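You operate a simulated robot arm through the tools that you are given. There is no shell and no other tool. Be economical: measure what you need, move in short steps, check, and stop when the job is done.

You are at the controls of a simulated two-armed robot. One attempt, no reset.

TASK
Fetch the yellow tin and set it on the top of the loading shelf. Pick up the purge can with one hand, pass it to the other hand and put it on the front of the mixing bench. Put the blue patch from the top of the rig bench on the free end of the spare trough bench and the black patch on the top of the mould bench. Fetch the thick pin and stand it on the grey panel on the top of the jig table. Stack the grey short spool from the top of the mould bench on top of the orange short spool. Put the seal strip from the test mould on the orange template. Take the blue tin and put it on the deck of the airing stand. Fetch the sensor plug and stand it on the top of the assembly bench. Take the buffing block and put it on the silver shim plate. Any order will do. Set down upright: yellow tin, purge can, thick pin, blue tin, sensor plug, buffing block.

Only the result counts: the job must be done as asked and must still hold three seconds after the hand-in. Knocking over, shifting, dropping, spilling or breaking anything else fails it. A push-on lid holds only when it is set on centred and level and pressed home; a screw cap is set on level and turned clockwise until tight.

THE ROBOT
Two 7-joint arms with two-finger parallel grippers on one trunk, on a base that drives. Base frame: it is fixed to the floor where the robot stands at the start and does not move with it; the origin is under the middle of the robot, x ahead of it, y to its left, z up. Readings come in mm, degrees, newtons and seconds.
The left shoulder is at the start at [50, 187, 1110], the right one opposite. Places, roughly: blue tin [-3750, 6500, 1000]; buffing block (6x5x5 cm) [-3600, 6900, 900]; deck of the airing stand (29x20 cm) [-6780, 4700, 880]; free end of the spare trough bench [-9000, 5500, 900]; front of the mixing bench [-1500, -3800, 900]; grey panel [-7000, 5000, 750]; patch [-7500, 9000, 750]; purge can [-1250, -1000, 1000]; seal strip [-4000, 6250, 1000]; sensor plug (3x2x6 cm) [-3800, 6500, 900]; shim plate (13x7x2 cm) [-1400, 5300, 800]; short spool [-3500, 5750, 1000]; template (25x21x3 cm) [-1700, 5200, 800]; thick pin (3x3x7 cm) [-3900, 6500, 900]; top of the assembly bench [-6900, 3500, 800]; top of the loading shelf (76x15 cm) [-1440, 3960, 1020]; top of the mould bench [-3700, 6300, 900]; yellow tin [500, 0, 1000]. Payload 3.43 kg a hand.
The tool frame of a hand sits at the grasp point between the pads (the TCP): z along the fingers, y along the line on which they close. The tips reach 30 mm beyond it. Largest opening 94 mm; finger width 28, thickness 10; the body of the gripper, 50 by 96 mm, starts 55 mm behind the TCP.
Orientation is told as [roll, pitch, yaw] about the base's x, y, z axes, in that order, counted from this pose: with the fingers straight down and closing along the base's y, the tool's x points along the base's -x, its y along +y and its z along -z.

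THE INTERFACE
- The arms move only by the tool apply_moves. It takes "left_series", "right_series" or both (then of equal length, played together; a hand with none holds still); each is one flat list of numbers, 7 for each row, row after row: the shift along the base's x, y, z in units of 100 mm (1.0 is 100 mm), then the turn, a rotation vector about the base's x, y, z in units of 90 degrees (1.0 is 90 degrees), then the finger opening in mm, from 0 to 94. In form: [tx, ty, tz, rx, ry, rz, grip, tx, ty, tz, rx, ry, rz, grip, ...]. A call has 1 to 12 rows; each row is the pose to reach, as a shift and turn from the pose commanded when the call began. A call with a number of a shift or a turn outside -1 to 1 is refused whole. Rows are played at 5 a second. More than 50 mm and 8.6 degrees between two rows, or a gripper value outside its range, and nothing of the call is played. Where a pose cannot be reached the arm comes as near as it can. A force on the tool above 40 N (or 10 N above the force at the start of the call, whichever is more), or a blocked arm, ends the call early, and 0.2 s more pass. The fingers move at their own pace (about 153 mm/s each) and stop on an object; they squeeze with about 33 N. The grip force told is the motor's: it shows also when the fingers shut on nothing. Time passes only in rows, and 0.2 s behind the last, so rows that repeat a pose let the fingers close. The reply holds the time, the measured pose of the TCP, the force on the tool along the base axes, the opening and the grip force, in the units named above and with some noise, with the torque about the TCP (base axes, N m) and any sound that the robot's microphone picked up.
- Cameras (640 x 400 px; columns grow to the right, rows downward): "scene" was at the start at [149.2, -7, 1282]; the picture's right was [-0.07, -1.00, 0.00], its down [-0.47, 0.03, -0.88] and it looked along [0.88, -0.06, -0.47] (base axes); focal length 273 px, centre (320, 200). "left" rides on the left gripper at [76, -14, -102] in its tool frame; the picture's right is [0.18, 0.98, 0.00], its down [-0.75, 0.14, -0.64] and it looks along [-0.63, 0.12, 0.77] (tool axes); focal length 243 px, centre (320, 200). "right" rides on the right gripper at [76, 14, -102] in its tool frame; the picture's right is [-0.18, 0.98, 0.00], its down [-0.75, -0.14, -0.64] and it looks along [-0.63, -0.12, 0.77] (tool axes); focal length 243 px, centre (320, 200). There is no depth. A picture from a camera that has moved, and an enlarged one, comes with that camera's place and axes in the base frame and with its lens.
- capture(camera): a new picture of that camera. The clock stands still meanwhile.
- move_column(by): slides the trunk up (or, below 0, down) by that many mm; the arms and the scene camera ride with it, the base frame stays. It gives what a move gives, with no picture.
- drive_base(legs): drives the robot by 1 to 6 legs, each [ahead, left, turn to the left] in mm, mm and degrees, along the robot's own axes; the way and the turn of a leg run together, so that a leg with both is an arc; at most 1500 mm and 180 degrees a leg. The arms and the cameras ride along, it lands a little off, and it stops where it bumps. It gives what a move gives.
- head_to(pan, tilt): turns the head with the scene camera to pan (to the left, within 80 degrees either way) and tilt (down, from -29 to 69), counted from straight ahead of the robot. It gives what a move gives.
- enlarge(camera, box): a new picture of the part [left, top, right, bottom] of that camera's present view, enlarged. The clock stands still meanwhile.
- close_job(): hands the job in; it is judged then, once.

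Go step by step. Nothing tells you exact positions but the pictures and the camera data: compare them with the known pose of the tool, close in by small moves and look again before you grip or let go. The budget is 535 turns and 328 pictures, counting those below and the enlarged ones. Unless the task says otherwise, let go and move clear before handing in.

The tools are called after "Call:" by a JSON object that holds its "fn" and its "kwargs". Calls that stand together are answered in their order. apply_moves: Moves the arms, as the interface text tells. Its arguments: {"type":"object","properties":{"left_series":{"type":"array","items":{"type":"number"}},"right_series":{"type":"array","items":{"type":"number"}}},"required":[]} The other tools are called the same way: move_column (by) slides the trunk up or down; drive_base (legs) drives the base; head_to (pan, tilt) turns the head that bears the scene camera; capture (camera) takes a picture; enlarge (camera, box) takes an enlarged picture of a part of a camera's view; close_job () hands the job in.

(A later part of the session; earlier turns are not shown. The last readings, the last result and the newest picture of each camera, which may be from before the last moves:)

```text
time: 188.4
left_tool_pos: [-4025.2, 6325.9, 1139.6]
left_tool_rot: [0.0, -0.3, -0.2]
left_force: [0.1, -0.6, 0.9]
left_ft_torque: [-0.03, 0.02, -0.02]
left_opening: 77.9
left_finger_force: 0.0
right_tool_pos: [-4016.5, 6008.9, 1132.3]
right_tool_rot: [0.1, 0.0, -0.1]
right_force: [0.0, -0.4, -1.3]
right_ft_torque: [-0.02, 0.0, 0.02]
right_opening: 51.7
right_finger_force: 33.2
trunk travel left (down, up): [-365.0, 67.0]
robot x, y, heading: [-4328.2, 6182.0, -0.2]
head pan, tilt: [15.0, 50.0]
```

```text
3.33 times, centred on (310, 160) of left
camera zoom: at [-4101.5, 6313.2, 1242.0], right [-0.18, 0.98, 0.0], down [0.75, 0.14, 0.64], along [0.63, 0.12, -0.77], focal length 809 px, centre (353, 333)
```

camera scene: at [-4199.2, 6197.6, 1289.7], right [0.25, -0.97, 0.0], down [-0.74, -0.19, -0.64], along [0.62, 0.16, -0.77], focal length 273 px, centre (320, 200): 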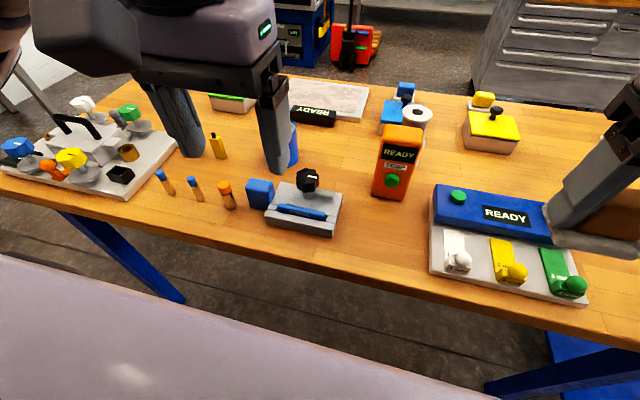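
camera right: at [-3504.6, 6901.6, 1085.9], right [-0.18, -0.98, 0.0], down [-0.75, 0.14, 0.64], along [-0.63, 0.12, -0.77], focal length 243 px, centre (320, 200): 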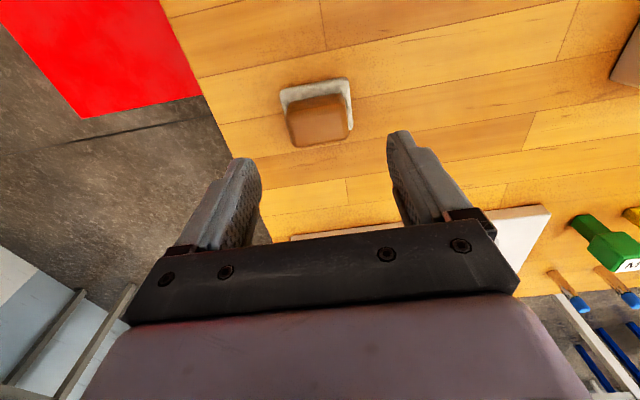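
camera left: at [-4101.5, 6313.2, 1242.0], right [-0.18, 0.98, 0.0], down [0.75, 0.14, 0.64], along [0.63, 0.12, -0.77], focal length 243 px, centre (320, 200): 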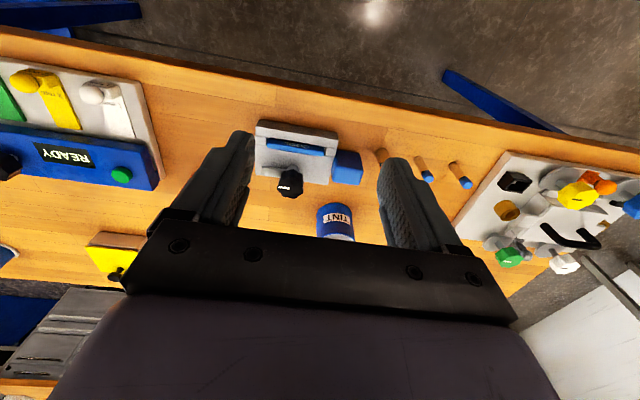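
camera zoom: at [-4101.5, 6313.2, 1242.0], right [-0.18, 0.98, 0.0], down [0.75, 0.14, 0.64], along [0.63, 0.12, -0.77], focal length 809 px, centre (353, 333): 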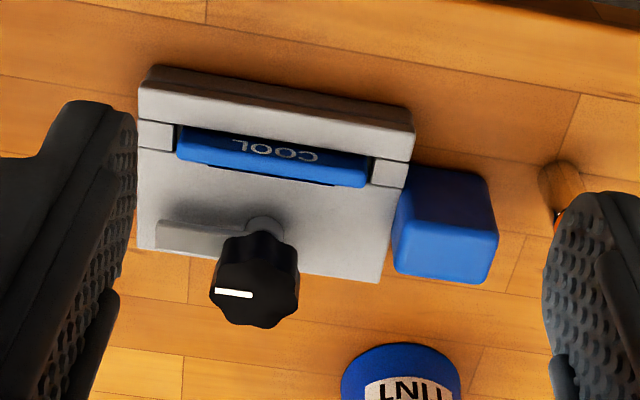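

The strip is a ~98 mm bar across x, with the clamp swung open. I rotate the left gripper 90° (closing along x) while moving above it.

Call:
{"fn": "apply_moves", "kwargs": {"left_series": [0.08, 0, 0, 0, 0, 0.083, 60, 0.17, 0, 0, 0, 0, 0.167, 60, 0.25, 0, 0, 0, 0, 0.25, 60, 0.33, 0, 0, 0, 0, 0.333, 60, 0.42, 0, 0, 0, 0, 0.417, 60, 0.5, 0, 0, 0, 0, 0.5, 60, 0.58, 0, 0, 0, 0, 0.583, 60, 0.67, 0, 0, 0, 0, 0.667, 60, 0.75, 0, 0, 0, 0, 0.75, 60, 0.83, 0, 0, 0, 0, 0.833, 60, 0.92, 0, -0.1, 0, 0, 0.917, 60, 1.0, 0, -0.2, 0, 0, 1.0, 60]}}

Call:
{"fn": "capture", "kwargs": {"camera": "left"}}

```text
time: 191.1
left_tool_pos: [-3924.4, 6324.6, 1119.3]
left_tool_rot: [-0.1, -0.1, 90.0]
left_force: [-1.1, -0.2, 0.8]
left_ft_torque: [0.02, 0.02, 0.02]
left_opening: 60.1
left_finger_force: 0.1
right_tool_pos: [-4016.2, 6007.5, 1131.5]
right_tool_rot: [0.0, 0.0, -0.1]
right_force: [0.4, 0.5, -0.1]
right_ft_torque: [0.01, 0.01, 0.0]
right_opening: 51.7
right_finger_force: 33.1
trunk travel left (down, up): [-365.0, 67.0]
robot x, y, heading: [-4333.0, 6178.8, -0.2]
head pan, tilt: [15.0, 50.0]
```

```text
245 pictures are left
camera left: at [-3909.9, 6250.3, 1222.1], right [-0.98, -0.18, 0.0], down [-0.14, 0.75, 0.64], along [-0.12, 0.63, -0.77], focal length 243 px, centre (320, 200)
```

left: 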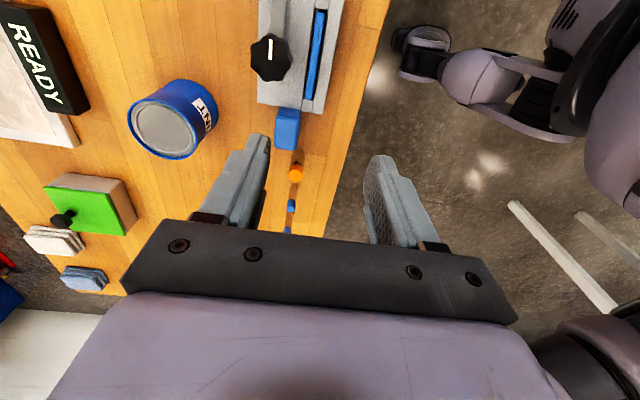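

Strip at x≈-3914, knob edge at x≈-3891; I grip its north part at y≈6336 with a 34 mm opening. Descend to check height.

Call:
{"fn": "apply_moves", "kwargs": {"left_series": [0.1, 0.13, -0.4, 0, 0, 0, 34, 0.1, 0.13, -0.8, 0, 0, 0, 34, 0.1, 0.13, -1.0, 0, 0, 0, 34]}}

Call:
{"fn": "apply_moves", "kwargs": {"left_series": [0, 0, -0.3, 0, 0, 0, 34, 0, 0, -0.6, 0, 0, 0, 34]}}

Call:
{"fn": "capture", "kwargs": {"camera": "left"}}

Call:
{"fn": "enlarge", "kwargs": {"camera": "scene", "box": [240, 130, 360, 250]}}

```text
time: 191.8
left_tool_pos: [-3913.1, 6340.1, 1017.1]
left_tool_rot: [-0.1, -0.1, 89.8]
left_force: [-0.3, -0.1, 0.6]
left_ft_torque: [0.01, 0.01, -0.04]
left_opening: 33.8
left_finger_force: 0.1
right_tool_pos: [-4016.9, 6008.2, 1131.2]
right_tool_rot: [0.0, 0.0, -0.1]
right_force: [0.5, 0.0, -0.2]
right_ft_torque: [0.02, 0.0, 0.0]
right_opening: 51.5
right_finger_force: 32.9
trunk travel left (down, up): [-365.0, 67.0]
robot x, y, heading: [-4332.3, 6178.3, -0.3]
head pan, tilt: [15.0, 50.0]
```

```text
time: 192.4
left_tool_pos: [-3914.2, 6339.9, 959.2]
left_tool_rot: [-0.1, -0.1, 89.8]
left_force: [0.4, -0.2, -0.5]
left_ft_torque: [0.0, 0.0, 0.02]
left_opening: 33.9
left_finger_force: 0.1
right_tool_pos: [-4015.0, 6008.8, 1132.3]
right_tool_rot: [0.1, -0.2, -0.1]
right_force: [-0.5, -0.3, -1.0]
right_ft_torque: [-0.02, -0.02, 0.0]
right_opening: 52.2
right_finger_force: 32.6
trunk travel left (down, up): [-365.0, 67.0]
robot x, y, heading: [-4333.3, 6178.1, -0.3]
head pan, tilt: [15.0, 50.0]
```

```text
244 pictures are left
camera left: at [-3900.1, 6264.8, 1062.0], right [-0.98, -0.18, 0.0], down [-0.14, 0.75, 0.64], along [-0.11, 0.63, -0.77], focal length 243 px, centre (320, 200)
```

left: 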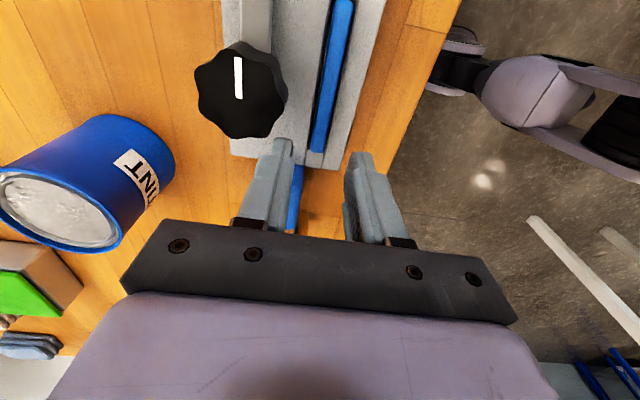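

```text
3.33 times, centred on (300, 190) of scene
camera zoom: at [-4199.2, 6197.8, 1289.7], right [0.25, -0.97, 0.0], down [-0.74, -0.19, -0.64], along [0.62, 0.16, -0.77], focal length 909 px, centre (387, 233)
```

zoom: 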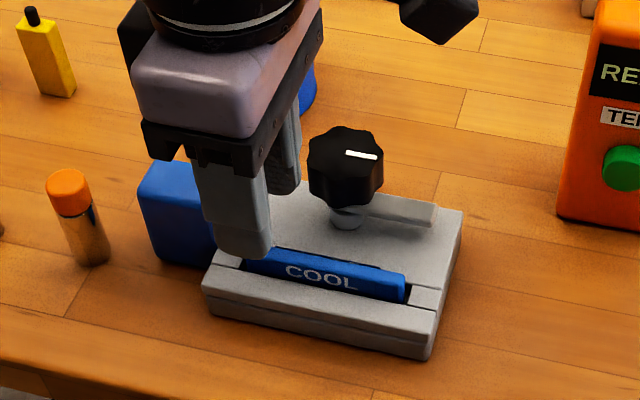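

Well aligned (x -3914). I lower in small steps, watching the force.

Call:
{"fn": "apply_moves", "kwargs": {"left_series": [0, -0.03, -0.15, 0, 0, 0, 34, 0, -0.03, -0.3, 0, 0, 0, 34, 0, -0.03, -0.4, 0, 0, 0, 34]}}

Call:
{"fn": "enlarge", "kwargs": {"camera": "scene", "box": [240, 130, 360, 250]}}

Call:
{"fn": "enlarge", "kwargs": {"camera": "left", "box": [240, 60, 440, 240]}}

```text
time: 193.2
left_tool_pos: [-3914.6, 6337.8, 919.8]
left_tool_rot: [-0.2, -0.1, 89.8]
left_force: [-0.9, 4.0, 8.3]
left_ft_torque: [-0.03, 0.17, -0.09]
left_opening: 34.0
left_finger_force: 0.0
right_tool_pos: [-4017.0, 6010.3, 1133.0]
right_tool_rot: [-0.1, -0.2, -0.1]
right_force: [-0.2, -0.2, -0.6]
right_ft_torque: [-0.02, -0.04, -0.02]
right_opening: 51.6
right_finger_force: 33.1
trunk travel left (down, up): [-365.0, 67.0]
robot x, y, heading: [-4332.4, 6179.2, -0.4]
head pan, tilt: [15.0, 50.0]
```

```text
3.33 times, centred on (300, 190) of scene
camera zoom: at [-4200.0, 6197.9, 1290.0], right [0.25, -0.97, 0.0], down [-0.74, -0.19, -0.64], along [0.62, 0.16, -0.77], focal length 909 px, centre (387, 233)
```

zoom: 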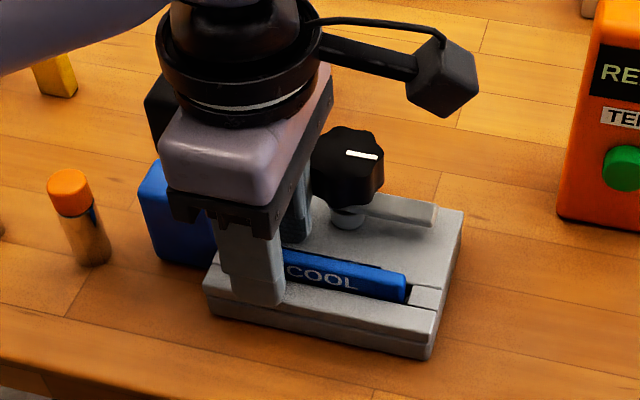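

```text
2.22 times, centred on (340, 150) of left
camera zoom: at [-3900.7, 6261.7, 1022.8], right [-0.98, -0.18, 0.0], down [-0.14, 0.75, 0.64], along [-0.11, 0.63, -0.77], focal length 539 px, centre (276, 311)
```

zoom: 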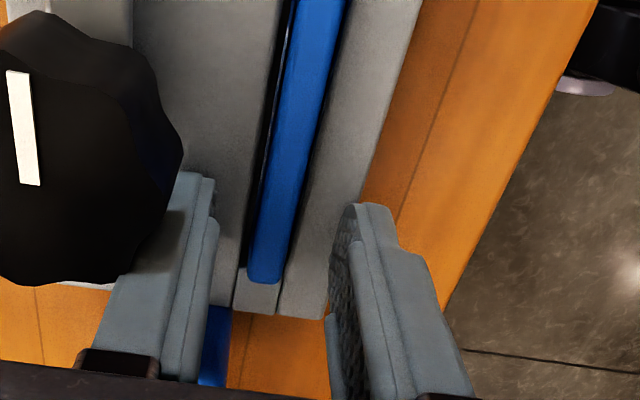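

The tips touch the mould top (z≈890). I ease up 2 mm and close.

Call:
{"fn": "apply_moves", "kwargs": {"left_series": [0, 0, 0.02, 0, 0, 0, 34, 0, 0, 0.02, 0, 0, 0, 0, 0, 0, 0.02, 0, 0, 0, 0, 0, 0, 0.02, 0, 0, 0, 0]}}

Call:
{"fn": "enlarge", "kwargs": {"camera": "left", "box": [240, 60, 440, 240]}}

```text
time: 194.2
left_tool_pos: [-3914.6, 6337.3, 921.6]
left_tool_rot: [0.0, -0.2, 89.7]
left_force: [-0.5, -1.2, 1.8]
left_ft_torque: [-0.2, 0.03, -0.04]
left_opening: 8.7
left_finger_force: 33.0
right_tool_pos: [-4016.4, 6007.6, 1132.0]
right_tool_rot: [0.2, 0.0, -0.1]
right_force: [-0.6, 0.1, -0.8]
right_ft_torque: [0.01, 0.02, 0.01]
right_opening: 51.6
right_finger_force: 33.2
trunk travel left (down, up): [-365.0, 67.0]
robot x, y, heading: [-4334.4, 6177.9, -0.4]
head pan, tilt: [15.0, 50.0]
```

```text
2.22 times, centred on (340, 150) of left
camera zoom: at [-3900.9, 6261.0, 1023.0], right [-0.98, -0.18, 0.0], down [-0.14, 0.75, 0.64], along [-0.12, 0.63, -0.77], focal length 539 px, centre (276, 311)
```

zoom: 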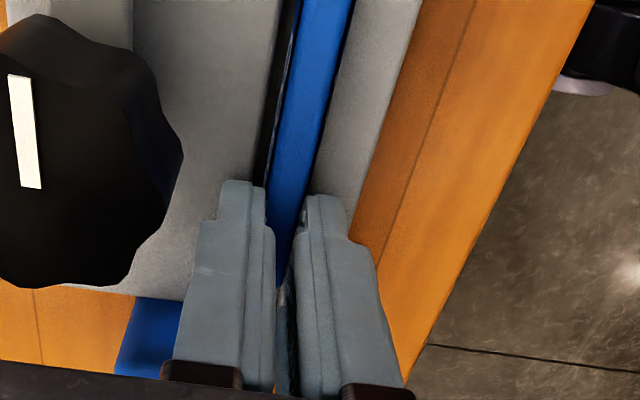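

Gripped at 8.7 mm. Lift slowly.

Call:
{"fn": "apply_moves", "kwargs": {"left_series": [0, 0, 0.04, 0, 0, 0, 0, 0, 0, 0.08, 0, 0, 0, 0, 0, 0, 0.14, 0, 0, 0, 0, 0, 0, 0.2, 0, 0, 0, 0, 0, 0, 0.3, 0, 0, 0, 0, 0, 0, 0.5, 0, 0, 0, 0]}}

Call:
{"fn": "capture", "kwargs": {"camera": "left"}}

Call:
{"fn": "enlarge", "kwargs": {"camera": "scene", "box": [220, 110, 360, 250]}}

```text
time: 195.7
left_tool_pos: [-3915.6, 6336.4, 970.9]
left_tool_rot: [0.0, -0.2, 89.7]
left_force: [-0.3, 0.4, -0.7]
left_ft_torque: [-0.01, -0.03, 0.03]
left_opening: 8.5
left_finger_force: 32.9
right_tool_pos: [-4016.7, 6008.7, 1131.7]
right_tool_rot: [0.0, 0.0, -0.1]
right_force: [0.4, -0.2, -0.6]
right_ft_torque: [0.0, -0.01, 0.0]
right_opening: 51.7
right_finger_force: 32.6
trunk travel left (down, up): [-365.0, 67.0]
robot x, y, heading: [-4334.9, 6181.2, -0.3]
head pan, tilt: [15.0, 50.0]
```

```text
239 pictures are left
camera left: at [-3902.6, 6260.5, 1074.0], right [-0.98, -0.18, 0.0], down [-0.14, 0.75, 0.64], along [-0.12, 0.63, -0.76], focal length 243 px, centre (320, 200)
```

left: 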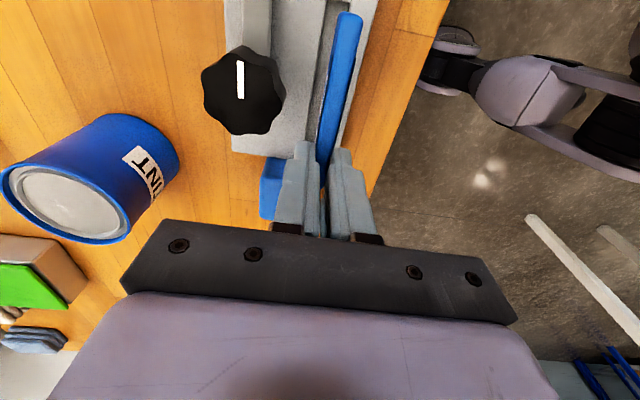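

```text
2.86 times, centred on (290, 180) of scene
camera zoom: at [-4199.3, 6197.6, 1289.7], right [0.25, -0.97, 0.0], down [-0.74, -0.19, -0.64], along [0.62, 0.16, -0.77], focal length 779 px, centre (406, 257)
```

zoom: 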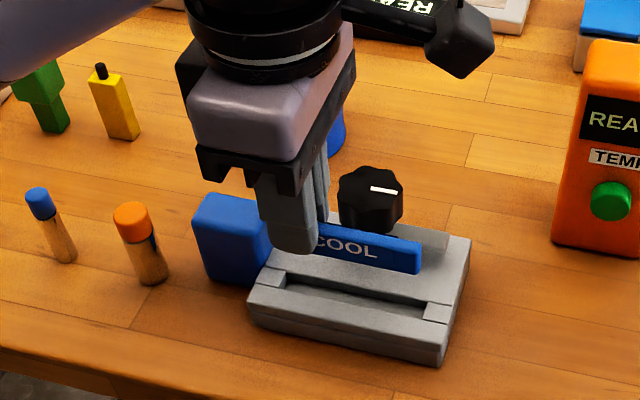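

Strip is out. I raise it, retract, and drive back round the north side to the wooden bench in the east.

Call:
{"fn": "apply_moves", "kwargs": {"left_series": [0, 0, 0.4, 0, 0, 0, 0, 0, 0, 0.8, 0, 0, 0, 0, -0.4, 0, 1.0, 0, 0, 0, 0, -0.8, 0, 1.0, 0, 0, 0, 0, -1.0, 0, 1.0, 0, 0, 0, 0]}}

Call:
{"fn": "apply_moves", "kwargs": {"left_series": [0, 0, 0.4, 0, 0, 0, 0, 0, 0, 0.7, 0, 0, 0, 0]}}

Call:
{"fn": "drive_base", "kwargs": {"legs": [[-120, 0, 0], [0, 0, 90], [1500, 0, 0], [300, 0, 0], [0, 0, -90], [1400, 0, 0]]}}

```text
time: 196.8
left_tool_pos: [-4015.5, 6336.7, 1073.3]
left_tool_rot: [0.2, -0.1, 89.8]
left_force: [0.5, 0.1, -0.8]
left_ft_torque: [-0.01, 0.01, 0.0]
left_opening: 8.7
left_finger_force: 32.6
right_tool_pos: [-4017.3, 6008.6, 1131.3]
right_tool_rot: [0.1, -0.1, -0.1]
right_force: [-0.1, 0.9, -0.6]
right_ft_torque: [-0.01, 0.0, 0.0]
right_opening: 51.4
right_finger_force: 33.5
trunk travel left (down, up): [-365.0, 67.0]
robot x, y, heading: [-4334.6, 6179.1, -0.4]
head pan, tilt: [15.0, 50.0]
```

```text
time: 197.4
left_tool_pos: [-4018.5, 6337.3, 1141.9]
left_tool_rot: [0.0, 0.0, 89.7]
left_force: [-0.2, 0.5, -1.4]
left_ft_torque: [-0.02, 0.03, 0.02]
left_opening: 8.8
left_finger_force: 32.9
right_tool_pos: [-4016.4, 6008.3, 1131.7]
right_tool_rot: [0.1, -0.1, 0.0]
right_force: [-0.8, 0.0, -0.7]
right_ft_torque: [0.0, 0.01, -0.02]
right_opening: 51.6
right_finger_force: 33.3
trunk travel left (down, up): [-365.0, 67.0]
robot x, y, heading: [-4329.5, 6178.7, 0.0]
head pan, tilt: [15.0, 50.0]
```

```text
time: 221.6
left_tool_pos: [-2765.2, 8078.0, 1143.1]
left_tool_rot: [-0.1, 0.0, 87.6]
left_force: [0.1, 0.8, -1.0]
left_ft_torque: [0.01, 0.02, 0.0]
left_opening: 8.6
left_finger_force: 33.2
right_tool_pos: [-2775.3, 7750.9, 1131.8]
right_tool_rot: [0.0, -0.1, -2.2]
right_force: [0.6, 0.9, -1.8]
right_ft_torque: [0.01, -0.01, 0.02]
right_opening: 51.6
right_finger_force: 33.1
trunk travel left (down, up): [-365.0, 67.0]
robot x, y, heading: [-3080.9, 7933.6, -2.5]
head pan, tilt: [15.0, 50.0]
```

Call:
{"fn": "drive_base", "kwargs": {"legs": [[640, 0, 0], [0, 0, -87.5], [1500, 0, 0], [1200, 0, 0], [0, 0, 90]]}}

Call:
{"fn": "head_to", "kwargs": {"pan": 0, "tilt": 25}}

Call:
{"fn": "capture", "kwargs": {"camera": "scene"}}

```text
time: 226.6
left_tool_pos: [-2088.7, 7930.3, 1145.3]
left_tool_rot: [-0.5, -0.4, 66.5]
left_force: [0.0, -1.2, -0.2]
left_ft_torque: [0.02, 0.02, 0.03]
left_opening: 8.5
left_finger_force: 33.6
right_tool_pos: [-2212.3, 7626.0, 1133.3]
right_tool_rot: [0.1, -0.3, -22.9]
right_force: [-0.9, 0.5, -1.4]
right_ft_torque: [-0.05, -0.01, 0.01]
right_opening: 51.6
right_finger_force: 33.0
trunk travel left (down, up): [-365.0, 67.0]
robot x, y, heading: [-2439.2, 7901.1, -23.0]
head pan, tilt: [15.0, 50.0]
stopped in leg 2: the robot was blocked; the commanded pose is now the measured one
```

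```text
time: 227.5
left_tool_pos: [-2088.3, 7929.6, 1143.4]
left_tool_rot: [-0.5, -0.4, 66.7]
left_force: [0.0, 1.7, -0.4]
left_ft_torque: [0.03, -0.02, 0.01]
left_opening: 8.7
left_finger_force: 33.4
right_tool_pos: [-2212.5, 7624.8, 1131.8]
right_tool_rot: [0.1, -0.2, -23.0]
right_force: [-0.2, 0.2, -0.6]
right_ft_torque: [-0.04, -0.02, 0.02]
right_opening: 51.8
right_finger_force: 32.8
trunk travel left (down, up): [-365.0, 67.0]
robot x, y, heading: [-2433.2, 7904.5, -23.2]
head pan, tilt: [0.0, 25.0]
```

```text
237 pictures are left
camera scene: at [-2301.5, 7844.8, 1327.8], right [-0.39, -0.92, 0.0], down [-0.38, 0.17, -0.91], along [0.83, -0.36, -0.42], focal length 273 px, centre (320, 200)
```

scene: 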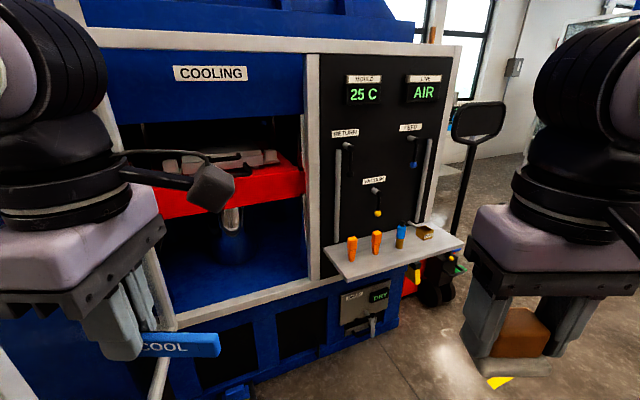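

The left arm touched the cooling cabinet while turning. I back straight off and turn there.

Call:
{"fn": "drive_base", "kwargs": {"legs": [[-350, 0, 0], [0, 0, -67]]}}

Call:
{"fn": "capture", "kwargs": {"camera": "scene"}}

```text
time: 232.7
left_tool_pos: [-2607.6, 7727.6, 1142.0]
left_tool_rot: [-0.1, -0.3, -1.9]
left_force: [-0.3, -0.6, -0.3]
left_ft_torque: [0.01, -0.04, -0.02]
left_opening: 8.7
left_finger_force: 33.4
right_tool_pos: [-2937.2, 7732.1, 1131.1]
right_tool_rot: [-0.1, 0.0, -91.4]
right_force: [-0.2, 0.0, -0.2]
right_ft_torque: [0.0, 0.04, -0.03]
right_opening: 51.5
right_finger_force: 32.9
trunk travel left (down, up): [-365.0, 67.0]
robot x, y, heading: [-2760.3, 8044.8, -91.5]
head pan, tilt: [0.0, 25.0]
```

```text
236 pictures are left
camera scene: at [-2764.2, 7893.1, 1327.2], right [-1.0, 0.03, 0.0], down [0.01, 0.42, -0.91], along [-0.02, -0.91, -0.42], focal length 273 px, centre (320, 200)
```

scene: 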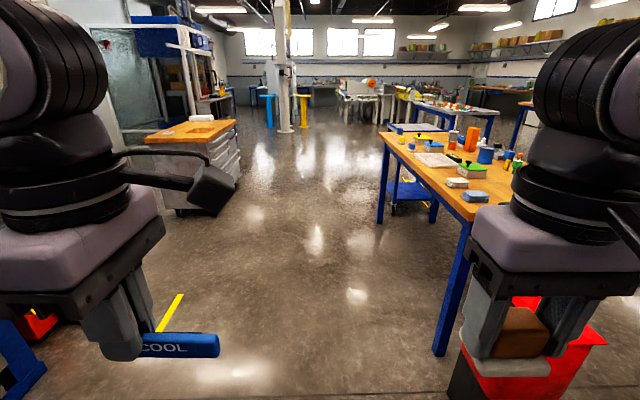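

The way south is clear. Continue to y≈5250 and turn to face the wooden bench.

Call:
{"fn": "drive_base", "kwargs": {"legs": [[1500, 150, 1.5], [1250, 100, 0], [0, 0, 90]]}}

Call:
{"fn": "capture", "kwargs": {"camera": "scene"}}

```text
refused: leg 1 is longer than a leg can be; nothing moved
```

```text
235 pictures are left
camera scene: at [-2764.2, 7893.1, 1327.2], right [-1.0, 0.03, 0.0], down [0.01, 0.42, -0.91], along [-0.02, -0.91, -0.42], focal length 273 px, centre (320, 200)
```

scene: 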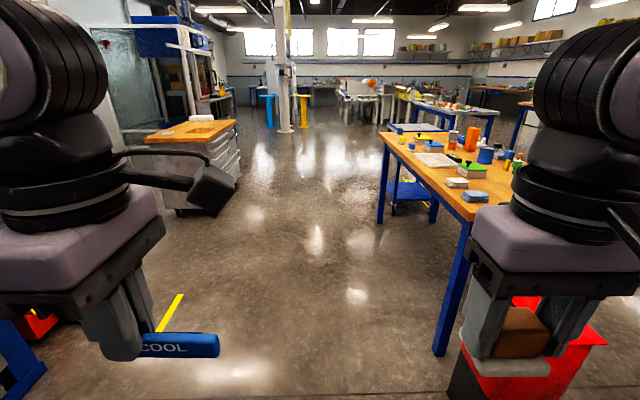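

Call:
{"fn": "drive_base", "kwargs": {"legs": [[1400, 150, 1.5], [1350, 100, 0], [0, 0, 90]]}}

Call:
{"fn": "head_to", "kwargs": {"pan": 0, "tilt": 35}}

Call:
{"fn": "capture", "kwargs": {"camera": "scene"}}

```text
time: 249.9
left_tool_pos: [-2269.3, 5442.6, 1142.5]
left_tool_rot: [-0.2, -0.3, 86.4]
left_force: [-0.2, -0.9, 0.1]
left_ft_torque: [0.0, 0.01, -0.02]
left_opening: 8.6
left_finger_force: 32.8
right_tool_pos: [-2283.8, 5113.3, 1131.1]
right_tool_rot: [0.0, -0.1, -3.1]
right_force: [-0.2, -1.0, -0.3]
right_ft_torque: [-0.01, 0.0, 0.01]
right_opening: 51.5
right_finger_force: 32.7
trunk travel left (down, up): [-365.0, 67.0]
robot x, y, heading: [-2591.3, 5298.7, -3.3]
head pan, tilt: [0.0, 25.0]
```

```text
time: 250.6
left_tool_pos: [-2269.8, 5442.8, 1142.8]
left_tool_rot: [-0.1, -0.3, 86.5]
left_force: [1.6, 0.1, -0.5]
left_ft_torque: [0.03, -0.01, 0.03]
left_opening: 8.5
left_finger_force: 32.9
right_tool_pos: [-2283.9, 5113.7, 1131.4]
right_tool_rot: [0.0, 0.0, -3.1]
right_force: [0.0, 1.0, -0.5]
right_ft_torque: [-0.01, 0.0, -0.02]
right_opening: 51.6
right_finger_force: 32.9
trunk travel left (down, up): [-365.0, 67.0]
robot x, y, heading: [-2592.1, 5301.0, -3.6]
head pan, tilt: [0.0, 35.0]
```

```text
234 pictures are left
camera scene: at [-2444.8, 5291.6, 1311.5], right [-0.06, -1.0, 0.0], down [-0.57, 0.03, -0.82], along [0.82, -0.05, -0.57], focal length 273 px, centre (320, 200)
```

scene: 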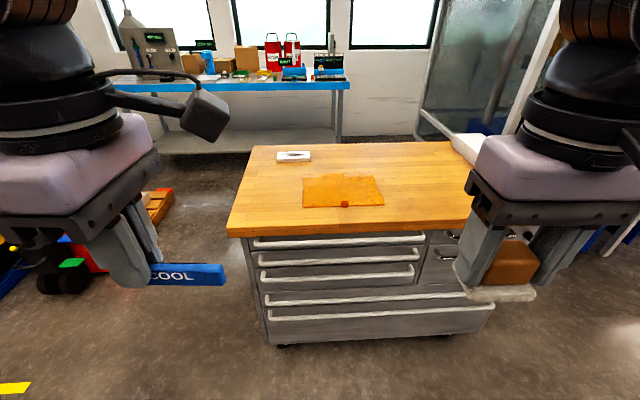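

I see the template (≈[-1762, 5181]) and the shim plate (≈[-1541, 5335]) on the wooden bench (edge x≈-1946). I approach for placing the strip first.

Call:
{"fn": "drive_base", "kwargs": {"legs": [[375, -130, 3.4]]}}

Call:
{"fn": "head_to", "kwargs": {"pan": 0, "tilt": 48}}

Call:
{"fn": "capture", "kwargs": {"camera": "scene"}}

Call:
{"fn": "capture", "kwargs": {"camera": "left"}}

Call:
{"fn": "capture", "kwargs": {"camera": "right"}}

```text
time: 253.1
left_tool_pos: [-1907.6, 5324.6, 1141.4]
left_tool_rot: [0.0, -0.4, 90.0]
left_force: [0.0, -0.4, -0.3]
left_ft_torque: [0.01, 0.0, 0.02]
left_opening: 8.5
left_finger_force: 32.7
right_tool_pos: [-1901.4, 4995.5, 1131.9]
right_tool_rot: [0.0, 0.0, 0.5]
right_force: [0.1, 0.0, -0.4]
right_ft_torque: [-0.01, 0.02, -0.02]
right_opening: 51.3
right_finger_force: 33.1
trunk travel left (down, up): [-365.0, 67.0]
robot x, y, heading: [-2220.3, 5160.8, 0.4]
head pan, tilt: [0.0, 35.0]
```

```text
time: 253.8
left_tool_pos: [-1908.0, 5325.9, 1141.4]
left_tool_rot: [-0.1, -0.3, 90.0]
left_force: [0.0, -0.1, 0.0]
left_ft_torque: [0.04, 0.0, 0.01]
left_opening: 8.4
left_finger_force: 32.4
right_tool_pos: [-1902.2, 4995.4, 1130.5]
right_tool_rot: [0.0, -0.1, 0.5]
right_force: [0.6, 0.4, -0.7]
right_ft_torque: [0.05, -0.03, -0.02]
right_opening: 51.6
right_finger_force: 32.7
trunk travel left (down, up): [-365.0, 67.0]
robot x, y, heading: [-2217.9, 5160.0, 0.2]
head pan, tilt: [0.0, 48.0]
```

```text
233 pictures are left
camera scene: at [-2081.7, 5162.5, 1292.4], right [0.01, -1.0, 0.0], down [-0.74, 0.0, -0.67], along [0.67, 0.0, -0.74], focal length 273 px, centre (320, 200)
```

scene: 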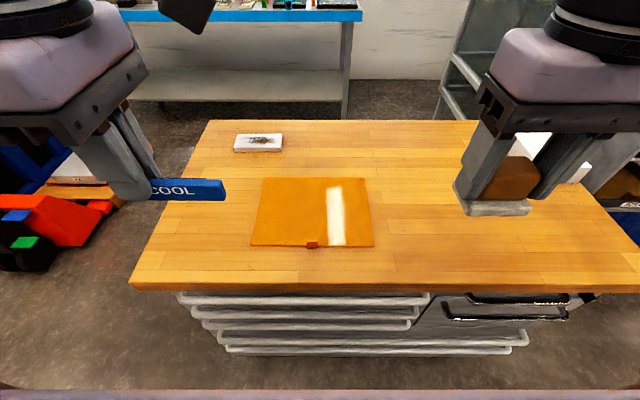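

```text
232 pictures are left
camera left: at [-1894.0, 5248.7, 1244.5], right [-0.98, -0.18, 0.0], down [-0.14, 0.75, 0.65], along [-0.12, 0.64, -0.76], focal length 243 px, centre (320, 200)
```

left: 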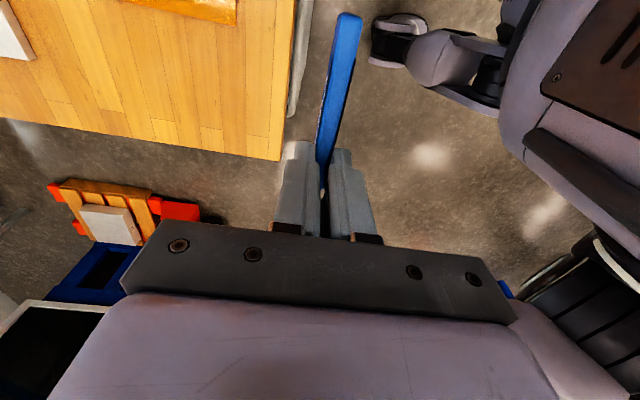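

```text
231 pictures are left
camera right: at [-1978.1, 5008.4, 1233.4], right [0.18, 0.98, 0.0], down [0.75, -0.13, 0.64], along [0.63, -0.11, -0.77], focal length 243 px, centre (320, 200)
```

right: 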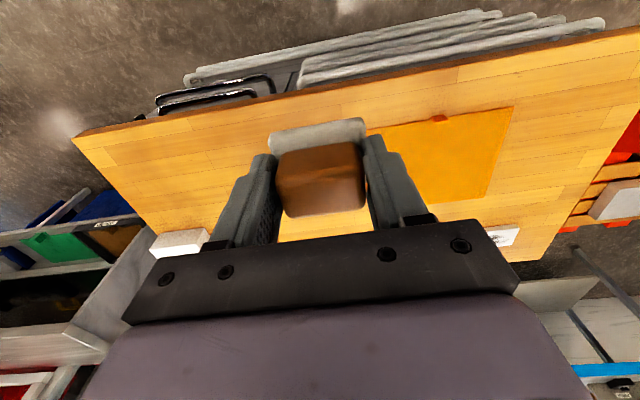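

Triangulation: bench top z≈808; template x -1772..-1568, y 5047..5309. I drive 80 mm closer and bring the strip over its centre.

Call:
{"fn": "drive_base", "kwargs": {"legs": [[80, 0, 0]]}}

Call:
{"fn": "apply_moves", "kwargs": {"left_series": [0.3, -0.3, -0.2, 0, 0, 0, 0, 0.5, -0.6, -0.5, 0, 0, 0, 0, 0.8, -0.9, -0.7, 0, 0, 0, 0, 1.0, -1.0, -1.0, 0, 0, 0, 0]}}

Call:
{"fn": "apply_moves", "kwargs": {"left_series": [0.3, -0.15, -0.3, 0, 0, 0, 0, 0.48, -0.18, -0.6, 0, 0, 0, 0, 0.48, -0.18, -1.0, 0, 0, 0, 0]}}

Call:
{"fn": "capture", "kwargs": {"camera": "scene"}}

Call:
{"fn": "capture", "kwargs": {"camera": "left"}}

```text
time: 254.7
left_tool_pos: [-1890.1, 5324.6, 1142.7]
left_tool_rot: [-0.1, -0.5, 90.1]
left_force: [0.3, 0.1, 0.0]
left_ft_torque: [0.01, -0.02, 0.01]
left_opening: 8.8
left_finger_force: 33.2
right_tool_pos: [-1885.8, 4994.2, 1130.7]
right_tool_rot: [0.0, -0.1, 0.4]
right_force: [-0.6, 0.5, -1.2]
right_ft_torque: [0.02, 0.0, 0.0]
right_opening: 51.7
right_finger_force: 33.4
trunk travel left (down, up): [-365.0, 67.0]
robot x, y, heading: [-2200.4, 5162.4, 0.1]
head pan, tilt: [0.0, 48.0]
stopped in leg 1: the robot was blocked; the commanded pose is now the measured one
```

```text
time: 255.7
left_tool_pos: [-1787.9, 5227.2, 1042.0]
left_tool_rot: [-0.1, -0.3, 90.0]
left_force: [-0.2, 0.1, -0.6]
left_ft_torque: [0.04, 0.02, 0.0]
left_opening: 8.7
left_finger_force: 32.7
right_tool_pos: [-1882.3, 4995.7, 1131.3]
right_tool_rot: [0.1, -0.1, 0.3]
right_force: [-0.2, 0.4, -0.8]
right_ft_torque: [0.0, 0.01, 0.02]
right_opening: 51.5
right_finger_force: 33.0
trunk travel left (down, up): [-365.0, 67.0]
robot x, y, heading: [-2202.7, 5160.8, 0.2]
head pan, tilt: [0.0, 48.0]
```

```text
time: 256.5
left_tool_pos: [-1740.7, 5209.0, 940.8]
left_tool_rot: [-0.1, -0.3, 90.1]
left_force: [0.2, -0.9, -1.2]
left_ft_torque: [0.01, -0.01, 0.01]
left_opening: 8.6
left_finger_force: 33.0
right_tool_pos: [-1882.4, 4994.2, 1131.3]
right_tool_rot: [0.1, -0.1, 0.4]
right_force: [-0.1, -0.9, -0.5]
right_ft_torque: [0.01, 0.01, 0.0]
right_opening: 51.6
right_finger_force: 33.0
trunk travel left (down, up): [-365.0, 67.0]
robot x, y, heading: [-2200.5, 5161.9, 0.2]
head pan, tilt: [0.0, 48.0]
```

```text
230 pictures are left
camera scene: at [-2063.1, 5162.7, 1292.4], right [0.0, -1.0, 0.0], down [-0.74, 0.0, -0.67], along [0.67, 0.0, -0.74], focal length 273 px, centre (320, 200)
```

scene: 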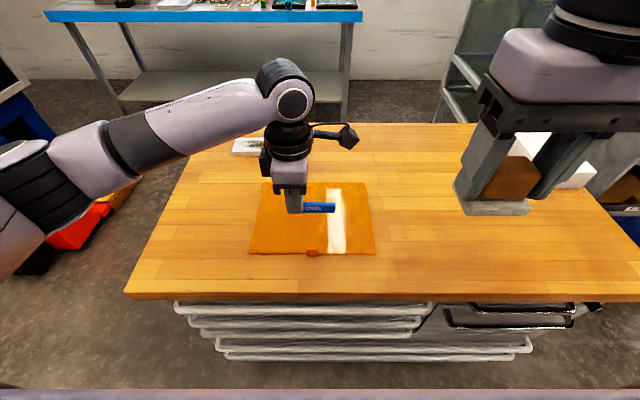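

```text
229 pictures are left
camera left: at [-1726.4, 5132.4, 1044.6], right [-0.98, -0.19, 0.0], down [-0.14, 0.75, 0.65], along [-0.12, 0.64, -0.76], focal length 243 px, centre (320, 200)
```

left: 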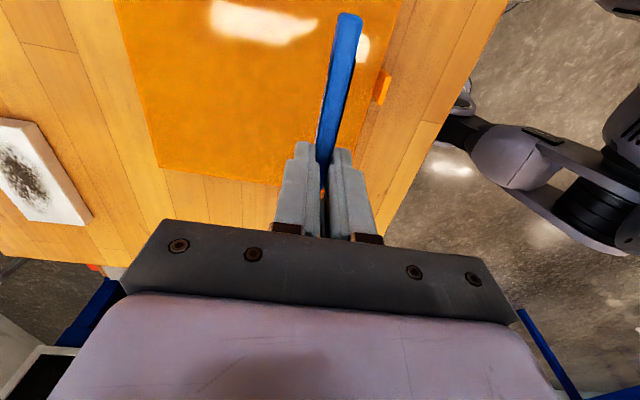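

Glare, not a mark, on the template. I move 55 mm further in and lower toward it.

Call:
{"fn": "apply_moves", "kwargs": {"left_series": [0.3, 0, -0.2, 0, 0, 0, 0, 0.55, 0, -0.45, 0, 0, 0, 0, 0.55, 0, -0.7, 0, 0, 0, 0]}}

Call:
{"fn": "enlarge", "kwargs": {"camera": "scene", "box": [230, 130, 390, 270]}}

Call:
{"fn": "capture", "kwargs": {"camera": "left"}}

```text
time: 257.3
left_tool_pos: [-1685.8, 5206.3, 869.7]
left_tool_rot: [0.0, -0.5, 90.0]
left_force: [0.0, 0.2, -0.5]
left_ft_torque: [0.03, -0.01, 0.01]
left_opening: 8.6
left_finger_force: 33.0
right_tool_pos: [-1881.7, 4994.7, 1131.8]
right_tool_rot: [0.0, 0.1, 0.4]
right_force: [1.0, -1.0, -0.3]
right_ft_torque: [-0.01, -0.01, 0.0]
right_opening: 51.6
right_finger_force: 33.1
trunk travel left (down, up): [-365.0, 67.0]
robot x, y, heading: [-2199.2, 5160.3, 0.4]
head pan, tilt: [0.0, 48.0]
```

```text
2.86 times, centred on (310, 200) of scene
camera zoom: at [-2063.2, 5162.7, 1292.4], right [0.0, -1.0, 0.0], down [-0.74, 0.0, -0.67], along [0.67, 0.0, -0.74], focal length 779 px, centre (349, 200)
```

zoom: 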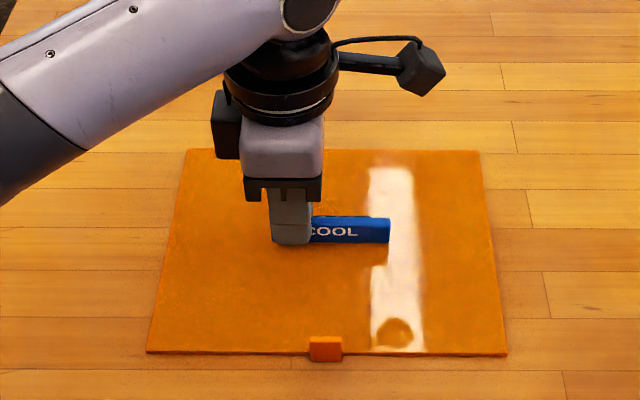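

```text
227 pictures are left
camera left: at [-1672.3, 5129.7, 971.4], right [-0.98, -0.18, 0.0], down [-0.14, 0.75, 0.65], along [-0.12, 0.64, -0.76], focal length 243 px, centre (320, 200)
```

left: 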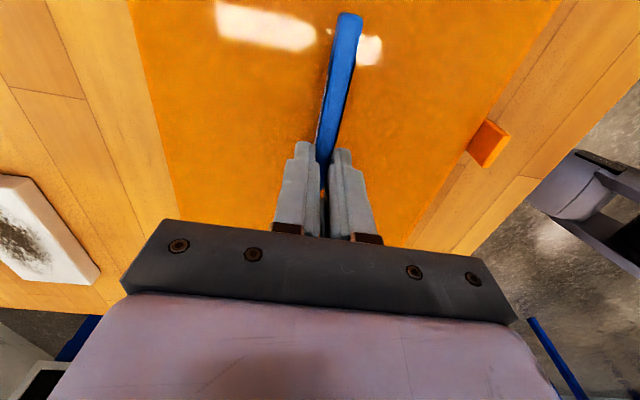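

Nicely centred. Lower in fine steps until contact.

Call:
{"fn": "apply_moves", "kwargs": {"left_series": [0, 0, -0.06, 0, 0, 0, 0, 0, 0, -0.12, 0, 0, 0, 0, 0, 0, -0.15, 0, 0, 0, 0]}}

Call:
{"fn": "apply_moves", "kwargs": {"left_series": [0, 0, -0.03, 0, 0, 0, 0, 0, 0, -0.05, 0, 0, 0, 0]}}

```text
time: 258.1
left_tool_pos: [-1685.8, 5205.1, 860.1]
left_tool_rot: [-0.6, -0.3, 90.0]
left_force: [-1.0, 1.2, 30.7]
left_ft_torque: [0.0, 0.05, -0.09]
left_opening: 8.8
left_finger_force: 32.5
right_tool_pos: [-1884.3, 4995.1, 1133.0]
right_tool_rot: [0.0, 0.0, 0.5]
right_force: [0.1, 0.0, -1.1]
right_ft_torque: [0.01, -0.02, 0.01]
right_opening: 51.8
right_finger_force: 33.2
trunk travel left (down, up): [-365.0, 67.0]
robot x, y, heading: [-2198.2, 5161.3, 0.3]
head pan, tilt: [0.0, 48.0]
```

```text
time: 258.7
left_tool_pos: [-1686.8, 5205.0, 855.6]
left_tool_rot: [-0.6, -0.2, 90.0]
left_force: [2.4, -4.5, 29.7]
left_ft_torque: [-0.21, -0.05, 0.03]
left_opening: 8.6
left_finger_force: 32.9
right_tool_pos: [-1883.9, 4994.6, 1132.6]
right_tool_rot: [0.0, -0.1, 0.4]
right_force: [-0.3, 0.2, -1.0]
right_ft_torque: [0.02, 0.0, -0.02]
right_opening: 51.8
right_finger_force: 33.0
trunk travel left (down, up): [-365.0, 67.0]
robot x, y, heading: [-2199.9, 5162.7, 0.0]
head pan, tilt: [0.0, 48.0]
```

Contact reached. Ease off, open and rise.

Call:
{"fn": "apply_moves", "kwargs": {"left_series": [0, 0, 0.04, 0, 0, 0, 0, 0, 0, 0.05, 0, 0, 0, 0, 0, 0, 0.05, 0, 0, 0, 40, 0, 0, 0.05, 0, 0, 0, 40, 0, 0, 0.3, 0, 0, 0, 40, 0, 0, 0.7, 0, 0, 0, 40, 0, 0, 1.0, 0, 0, 0, 40]}}

Call:
{"fn": "enlarge", "kwargs": {"camera": "scene", "box": [230, 130, 390, 270]}}

Call:
{"fn": "capture", "kwargs": {"camera": "left"}}

```text
time: 260.3
left_tool_pos: [-1685.4, 5207.6, 952.8]
left_tool_rot: [0.0, -0.3, 90.2]
left_force: [-0.1, -0.1, -0.3]
left_ft_torque: [0.0, -0.02, -0.02]
left_opening: 39.9
left_finger_force: 0.0
right_tool_pos: [-1882.2, 4995.7, 1131.3]
right_tool_rot: [0.0, -0.1, 0.4]
right_force: [0.6, 0.3, -0.6]
right_ft_torque: [0.0, 0.04, -0.01]
right_opening: 51.2
right_finger_force: 32.7
trunk travel left (down, up): [-365.0, 67.0]
robot x, y, heading: [-2199.0, 5163.2, 0.4]
head pan, tilt: [0.0, 48.0]
```

```text
2.86 times, centred on (310, 200) of scene
camera zoom: at [-2063.5, 5162.8, 1292.4], right [0.0, -1.0, 0.0], down [-0.74, 0.0, -0.67], along [0.67, 0.0, -0.74], focal length 779 px, centre (349, 200)
```

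zoom: 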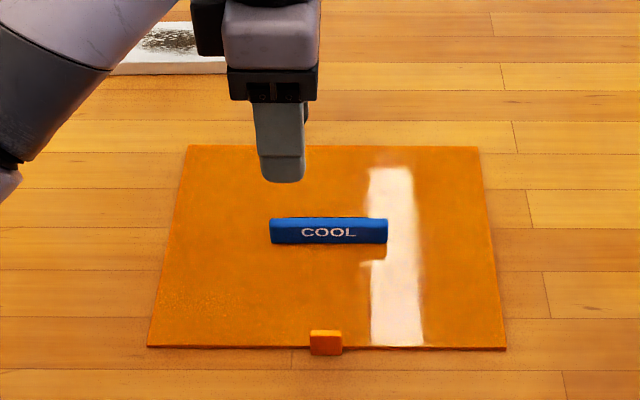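

```text
225 pictures are left
camera left: at [-1671.4, 5130.1, 1054.6], right [-0.98, -0.19, 0.0], down [-0.14, 0.75, 0.65], along [-0.12, 0.64, -0.76], focal length 243 px, centre (320, 200)
```

left: 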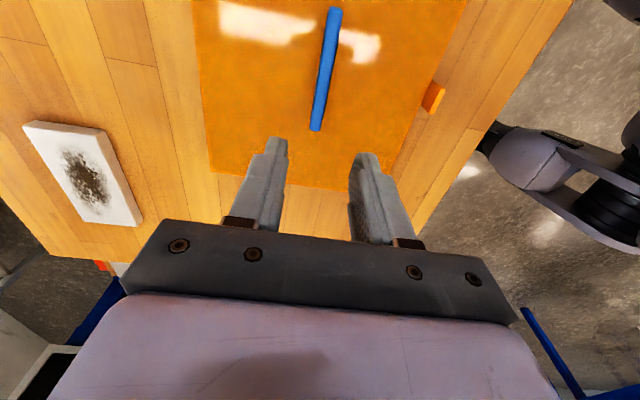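

The strip rests on the template. I retract and un-rotate the left hand, then drive around to the north side of this bench for the shim plate.

Call:
{"fn": "apply_moves", "kwargs": {"left_series": [0, 0.0, 0.3, 0, 0, -0.083, 40, 0, 0.0, 0.6, 0, 0, -0.167, 40, -0.2, 0.0, 0.9, 0, 0, -0.25, 40, -0.4, 0, 1.0, 0, 0, -0.333, 40, -0.6, 0, 1.0, 0, 0, -0.417, 40, -0.8, 0, 1.0, 0, 0, -0.5, 40, -1.0, 0, 1.0, 0, 0, -0.583, 40, -1.0, 0.2, 1.0, 0, 0, -0.667, 40, -1.0, 0.4, 1.0, 0, 0, -0.75, 40, -1.0, 0.6, 1.0, 0, 0, -0.833, 40, -1.0, 0.8, 1.0, 0, 0, -0.917, 40, -1.0, 0.9, 1.0, 0, 0, -1.0, 40]}}

Call:
{"fn": "apply_moves", "kwargs": {"left_series": [-0.4, 0.1, 0.3, 0, 0, 0, 40, -0.8, 0.2, 0.7, 0, 0, 0, 40, -1.0, 0.3, 0.9, 0, 0, 0, 40]}}

Call:
{"fn": "drive_base", "kwargs": {"legs": [[-250, 0, 0], [0, 680, 0]]}}

Call:
{"fn": "head_to", "kwargs": {"pan": 0, "tilt": 25}}

Call:
{"fn": "capture", "kwargs": {"camera": "scene"}}

```text
time: 262.9
left_tool_pos: [-1787.1, 5295.5, 1050.4]
left_tool_rot: [0.0, -0.3, -0.2]
left_force: [0.5, -0.9, -0.1]
left_ft_torque: [-0.01, 0.01, 0.0]
left_opening: 39.9
left_finger_force: 0.1
right_tool_pos: [-1884.1, 4995.1, 1131.1]
right_tool_rot: [0.0, 0.0, 0.3]
right_force: [0.1, 0.9, -1.1]
right_ft_torque: [-0.03, -0.01, -0.02]
right_opening: 51.6
right_finger_force: 33.6
trunk travel left (down, up): [-365.0, 67.0]
robot x, y, heading: [-2202.5, 5162.4, 0.4]
head pan, tilt: [0.0, 48.0]
```

```text
refused: row 1 steps farther than a row can; nothing moved
```

```text
time: 268.1
left_tool_pos: [-2028.1, 5983.3, 1050.7]
left_tool_rot: [-0.1, -0.4, -0.5]
left_force: [0.4, -0.7, 0.4]
left_ft_torque: [-0.03, -0.02, -0.01]
left_opening: 39.9
left_finger_force: 0.0
right_tool_pos: [-2127.5, 5683.6, 1130.9]
right_tool_rot: [0.0, -0.1, 0.0]
right_force: [-0.2, 0.6, -0.8]
right_ft_torque: [0.0, 0.03, 0.0]
right_opening: 51.8
right_finger_force: 33.4
trunk travel left (down, up): [-365.0, 67.0]
robot x, y, heading: [-2447.4, 5854.1, -0.0]
head pan, tilt: [0.0, 48.0]
```

```text
time: 269.0
left_tool_pos: [-2029.1, 5982.6, 1050.8]
left_tool_rot: [0.1, -0.4, -0.3]
left_force: [-0.3, -0.9, 0.3]
left_ft_torque: [-0.01, 0.01, 0.0]
left_opening: 39.9
left_finger_force: 0.1
right_tool_pos: [-2127.9, 5684.6, 1130.9]
right_tool_rot: [0.0, 0.0, 0.0]
right_force: [-0.3, -0.6, -0.9]
right_ft_torque: [0.04, -0.02, 0.0]
right_opening: 51.6
right_finger_force: 33.0
trunk travel left (down, up): [-365.0, 67.0]
robot x, y, heading: [-2443.8, 5850.5, -0.2]
head pan, tilt: [0.0, 25.0]
```

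```text
224 pictures are left
camera scene: at [-2293.5, 5851.9, 1327.1], right [0.0, -1.0, 0.0], down [-0.42, 0.0, -0.91], along [0.91, 0.0, -0.42], focal length 273 px, centre (320, 200)
```

scene: 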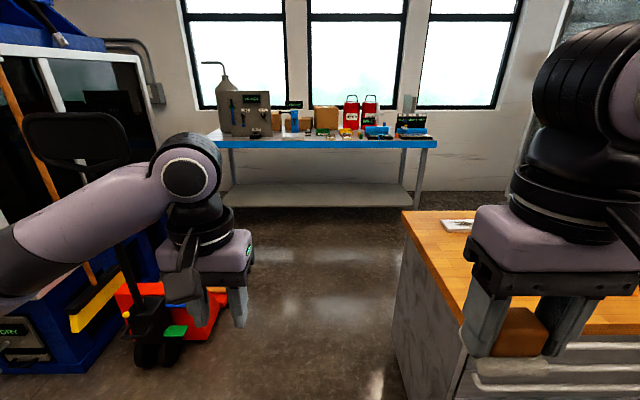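

There's a ~900 mm gap north of the bench. I drive in to x≈-1310 and turn south, toward the shim plate.

Call:
{"fn": "drive_base", "kwargs": {"legs": [[1135, 0, 0], [0, 0, -90]]}}

Call:
{"fn": "head_to", "kwargs": {"pan": 0, "tilt": 48}}

Call:
{"fn": "capture", "kwargs": {"camera": "scene"}}

Call:
{"fn": "capture", "kwargs": {"camera": "right"}}

```text
time: 278.6
left_tool_pos: [-1152.0, 5450.0, 1049.6]
left_tool_rot: [-0.1, -0.5, -87.5]
left_force: [-0.5, -0.1, -0.6]
left_ft_torque: [0.02, 0.0, -0.04]
left_opening: 39.9
left_finger_force: 0.2
right_tool_pos: [-1455.5, 5532.6, 1130.7]
right_tool_rot: [0.0, 0.0, -87.1]
right_force: [-0.5, 0.5, -0.7]
right_ft_torque: [-0.02, -0.02, 0.0]
right_opening: 51.4
right_finger_force: 33.1
trunk travel left (down, up): [-365.0, 67.0]
robot x, y, heading: [-1306.1, 5858.5, -87.5]
head pan, tilt: [0.0, 25.0]
```

```text
time: 279.4
left_tool_pos: [-1152.6, 5449.8, 1049.7]
left_tool_rot: [-0.1, -0.4, -87.5]
left_force: [0.7, -1.2, 0.7]
left_ft_torque: [0.0, -0.03, 0.01]
left_opening: 40.0
left_finger_force: 0.1
right_tool_pos: [-1456.6, 5532.7, 1131.6]
right_tool_rot: [0.0, 0.0, -87.0]
right_force: [-0.6, 0.8, -1.5]
right_ft_torque: [-0.01, -0.01, -0.02]
right_opening: 51.4
right_finger_force: 33.5
trunk travel left (down, up): [-365.0, 67.0]
robot x, y, heading: [-1306.1, 5857.3, -87.0]
head pan, tilt: [0.0, 48.0]
```

```text
223 pictures are left
camera scene: at [-1296.9, 5719.6, 1292.5], right [-1.0, -0.05, 0.0], down [-0.04, 0.74, -0.67], along [0.03, -0.67, -0.74], focal length 273 px, centre (320, 200)
```

scene: 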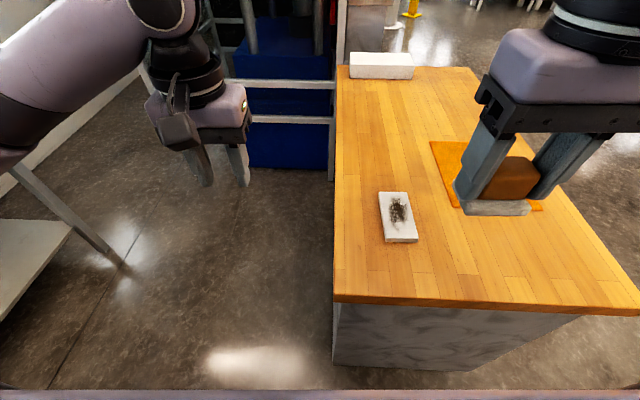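

```text
222 pictures are left
camera right: at [-1446.4, 5608.3, 1233.1], right [0.99, -0.13, 0.0], down [-0.1, -0.76, 0.64], along [-0.09, -0.64, -0.77], focal length 243 px, centre (320, 200)
```

right: 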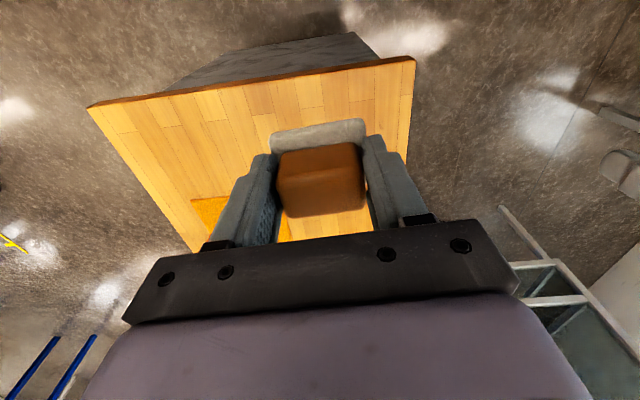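

Shim plate top ≈ [-1452, 5330, 828]. I carry the block over it.

Call:
{"fn": "apply_moves", "kwargs": {"right_series": [0, -0.35, -0.2, 0, 0, 0, 0, 0, -0.7, -0.5, 0, 0, 0, 0, 0, -1.0, -0.8, 0, 0, 0, 0, 0, -1.0, -1.0, 0, 0, 0, 0]}}

Call:
{"fn": "apply_moves", "kwargs": {"right_series": [0, -0.35, -0.2, 0, 0, 0, 0, 0, -0.7, -0.5, 0, 0, 0, 0, 0, -1.02, -0.8, 0, 0, 0, 0, 0, -1.0, -1.0, 0, 0, 0, 0]}}

Call:
{"fn": "capture", "kwargs": {"camera": "scene"}}

Call:
{"fn": "capture", "kwargs": {"camera": "right"}}

```text
time: 280.4
left_tool_pos: [-1152.4, 5449.9, 1049.1]
left_tool_rot: [-0.1, -0.4, -87.4]
left_force: [0.1, 0.2, -0.1]
left_ft_torque: [-0.03, -0.01, 0.02]
left_opening: 40.1
left_finger_force: 0.0
right_tool_pos: [-1459.5, 5430.6, 1028.1]
right_tool_rot: [0.0, 0.0, -87.0]
right_force: [-0.6, 0.0, -1.5]
right_ft_torque: [0.0, -0.01, 0.03]
right_opening: 51.5
right_finger_force: 32.8
trunk travel left (down, up): [-365.0, 67.0]
robot x, y, heading: [-1303.6, 5857.5, -87.0]
head pan, tilt: [0.0, 48.0]
```

```text
refused: -1.02 is not a number from -1 to 1
```

```text
221 pictures are left
camera scene: at [-1297.0, 5719.7, 1292.4], right [-1.0, -0.05, 0.0], down [-0.04, 0.74, -0.67], along [0.03, -0.67, -0.74], focal length 273 px, centre (320, 200)
```

scene: 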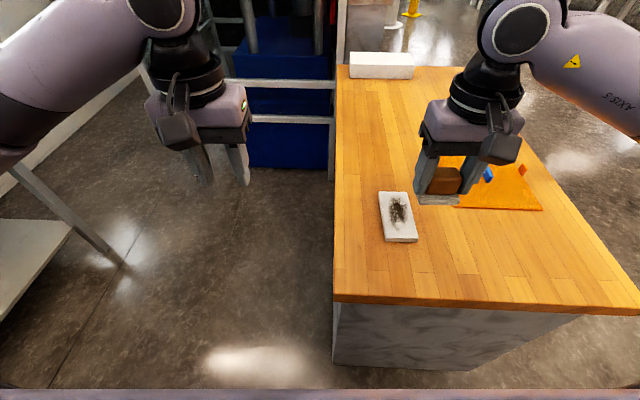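

```text
220 pictures are left
camera right: at [-1449.2, 5506.0, 1130.7], right [0.99, -0.13, 0.0], down [-0.1, -0.76, 0.64], along [-0.09, -0.64, -0.77], focal length 243 px, centre (320, 200)
```

right: 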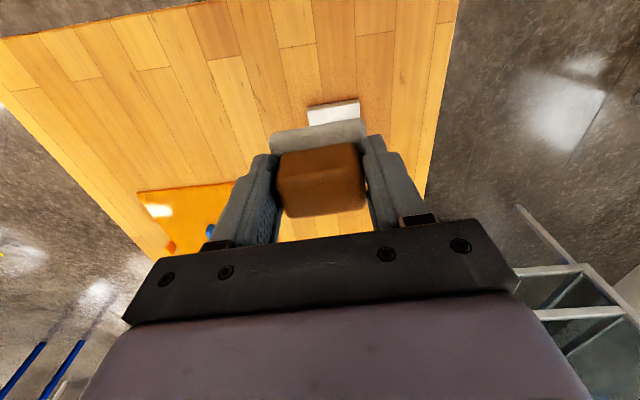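

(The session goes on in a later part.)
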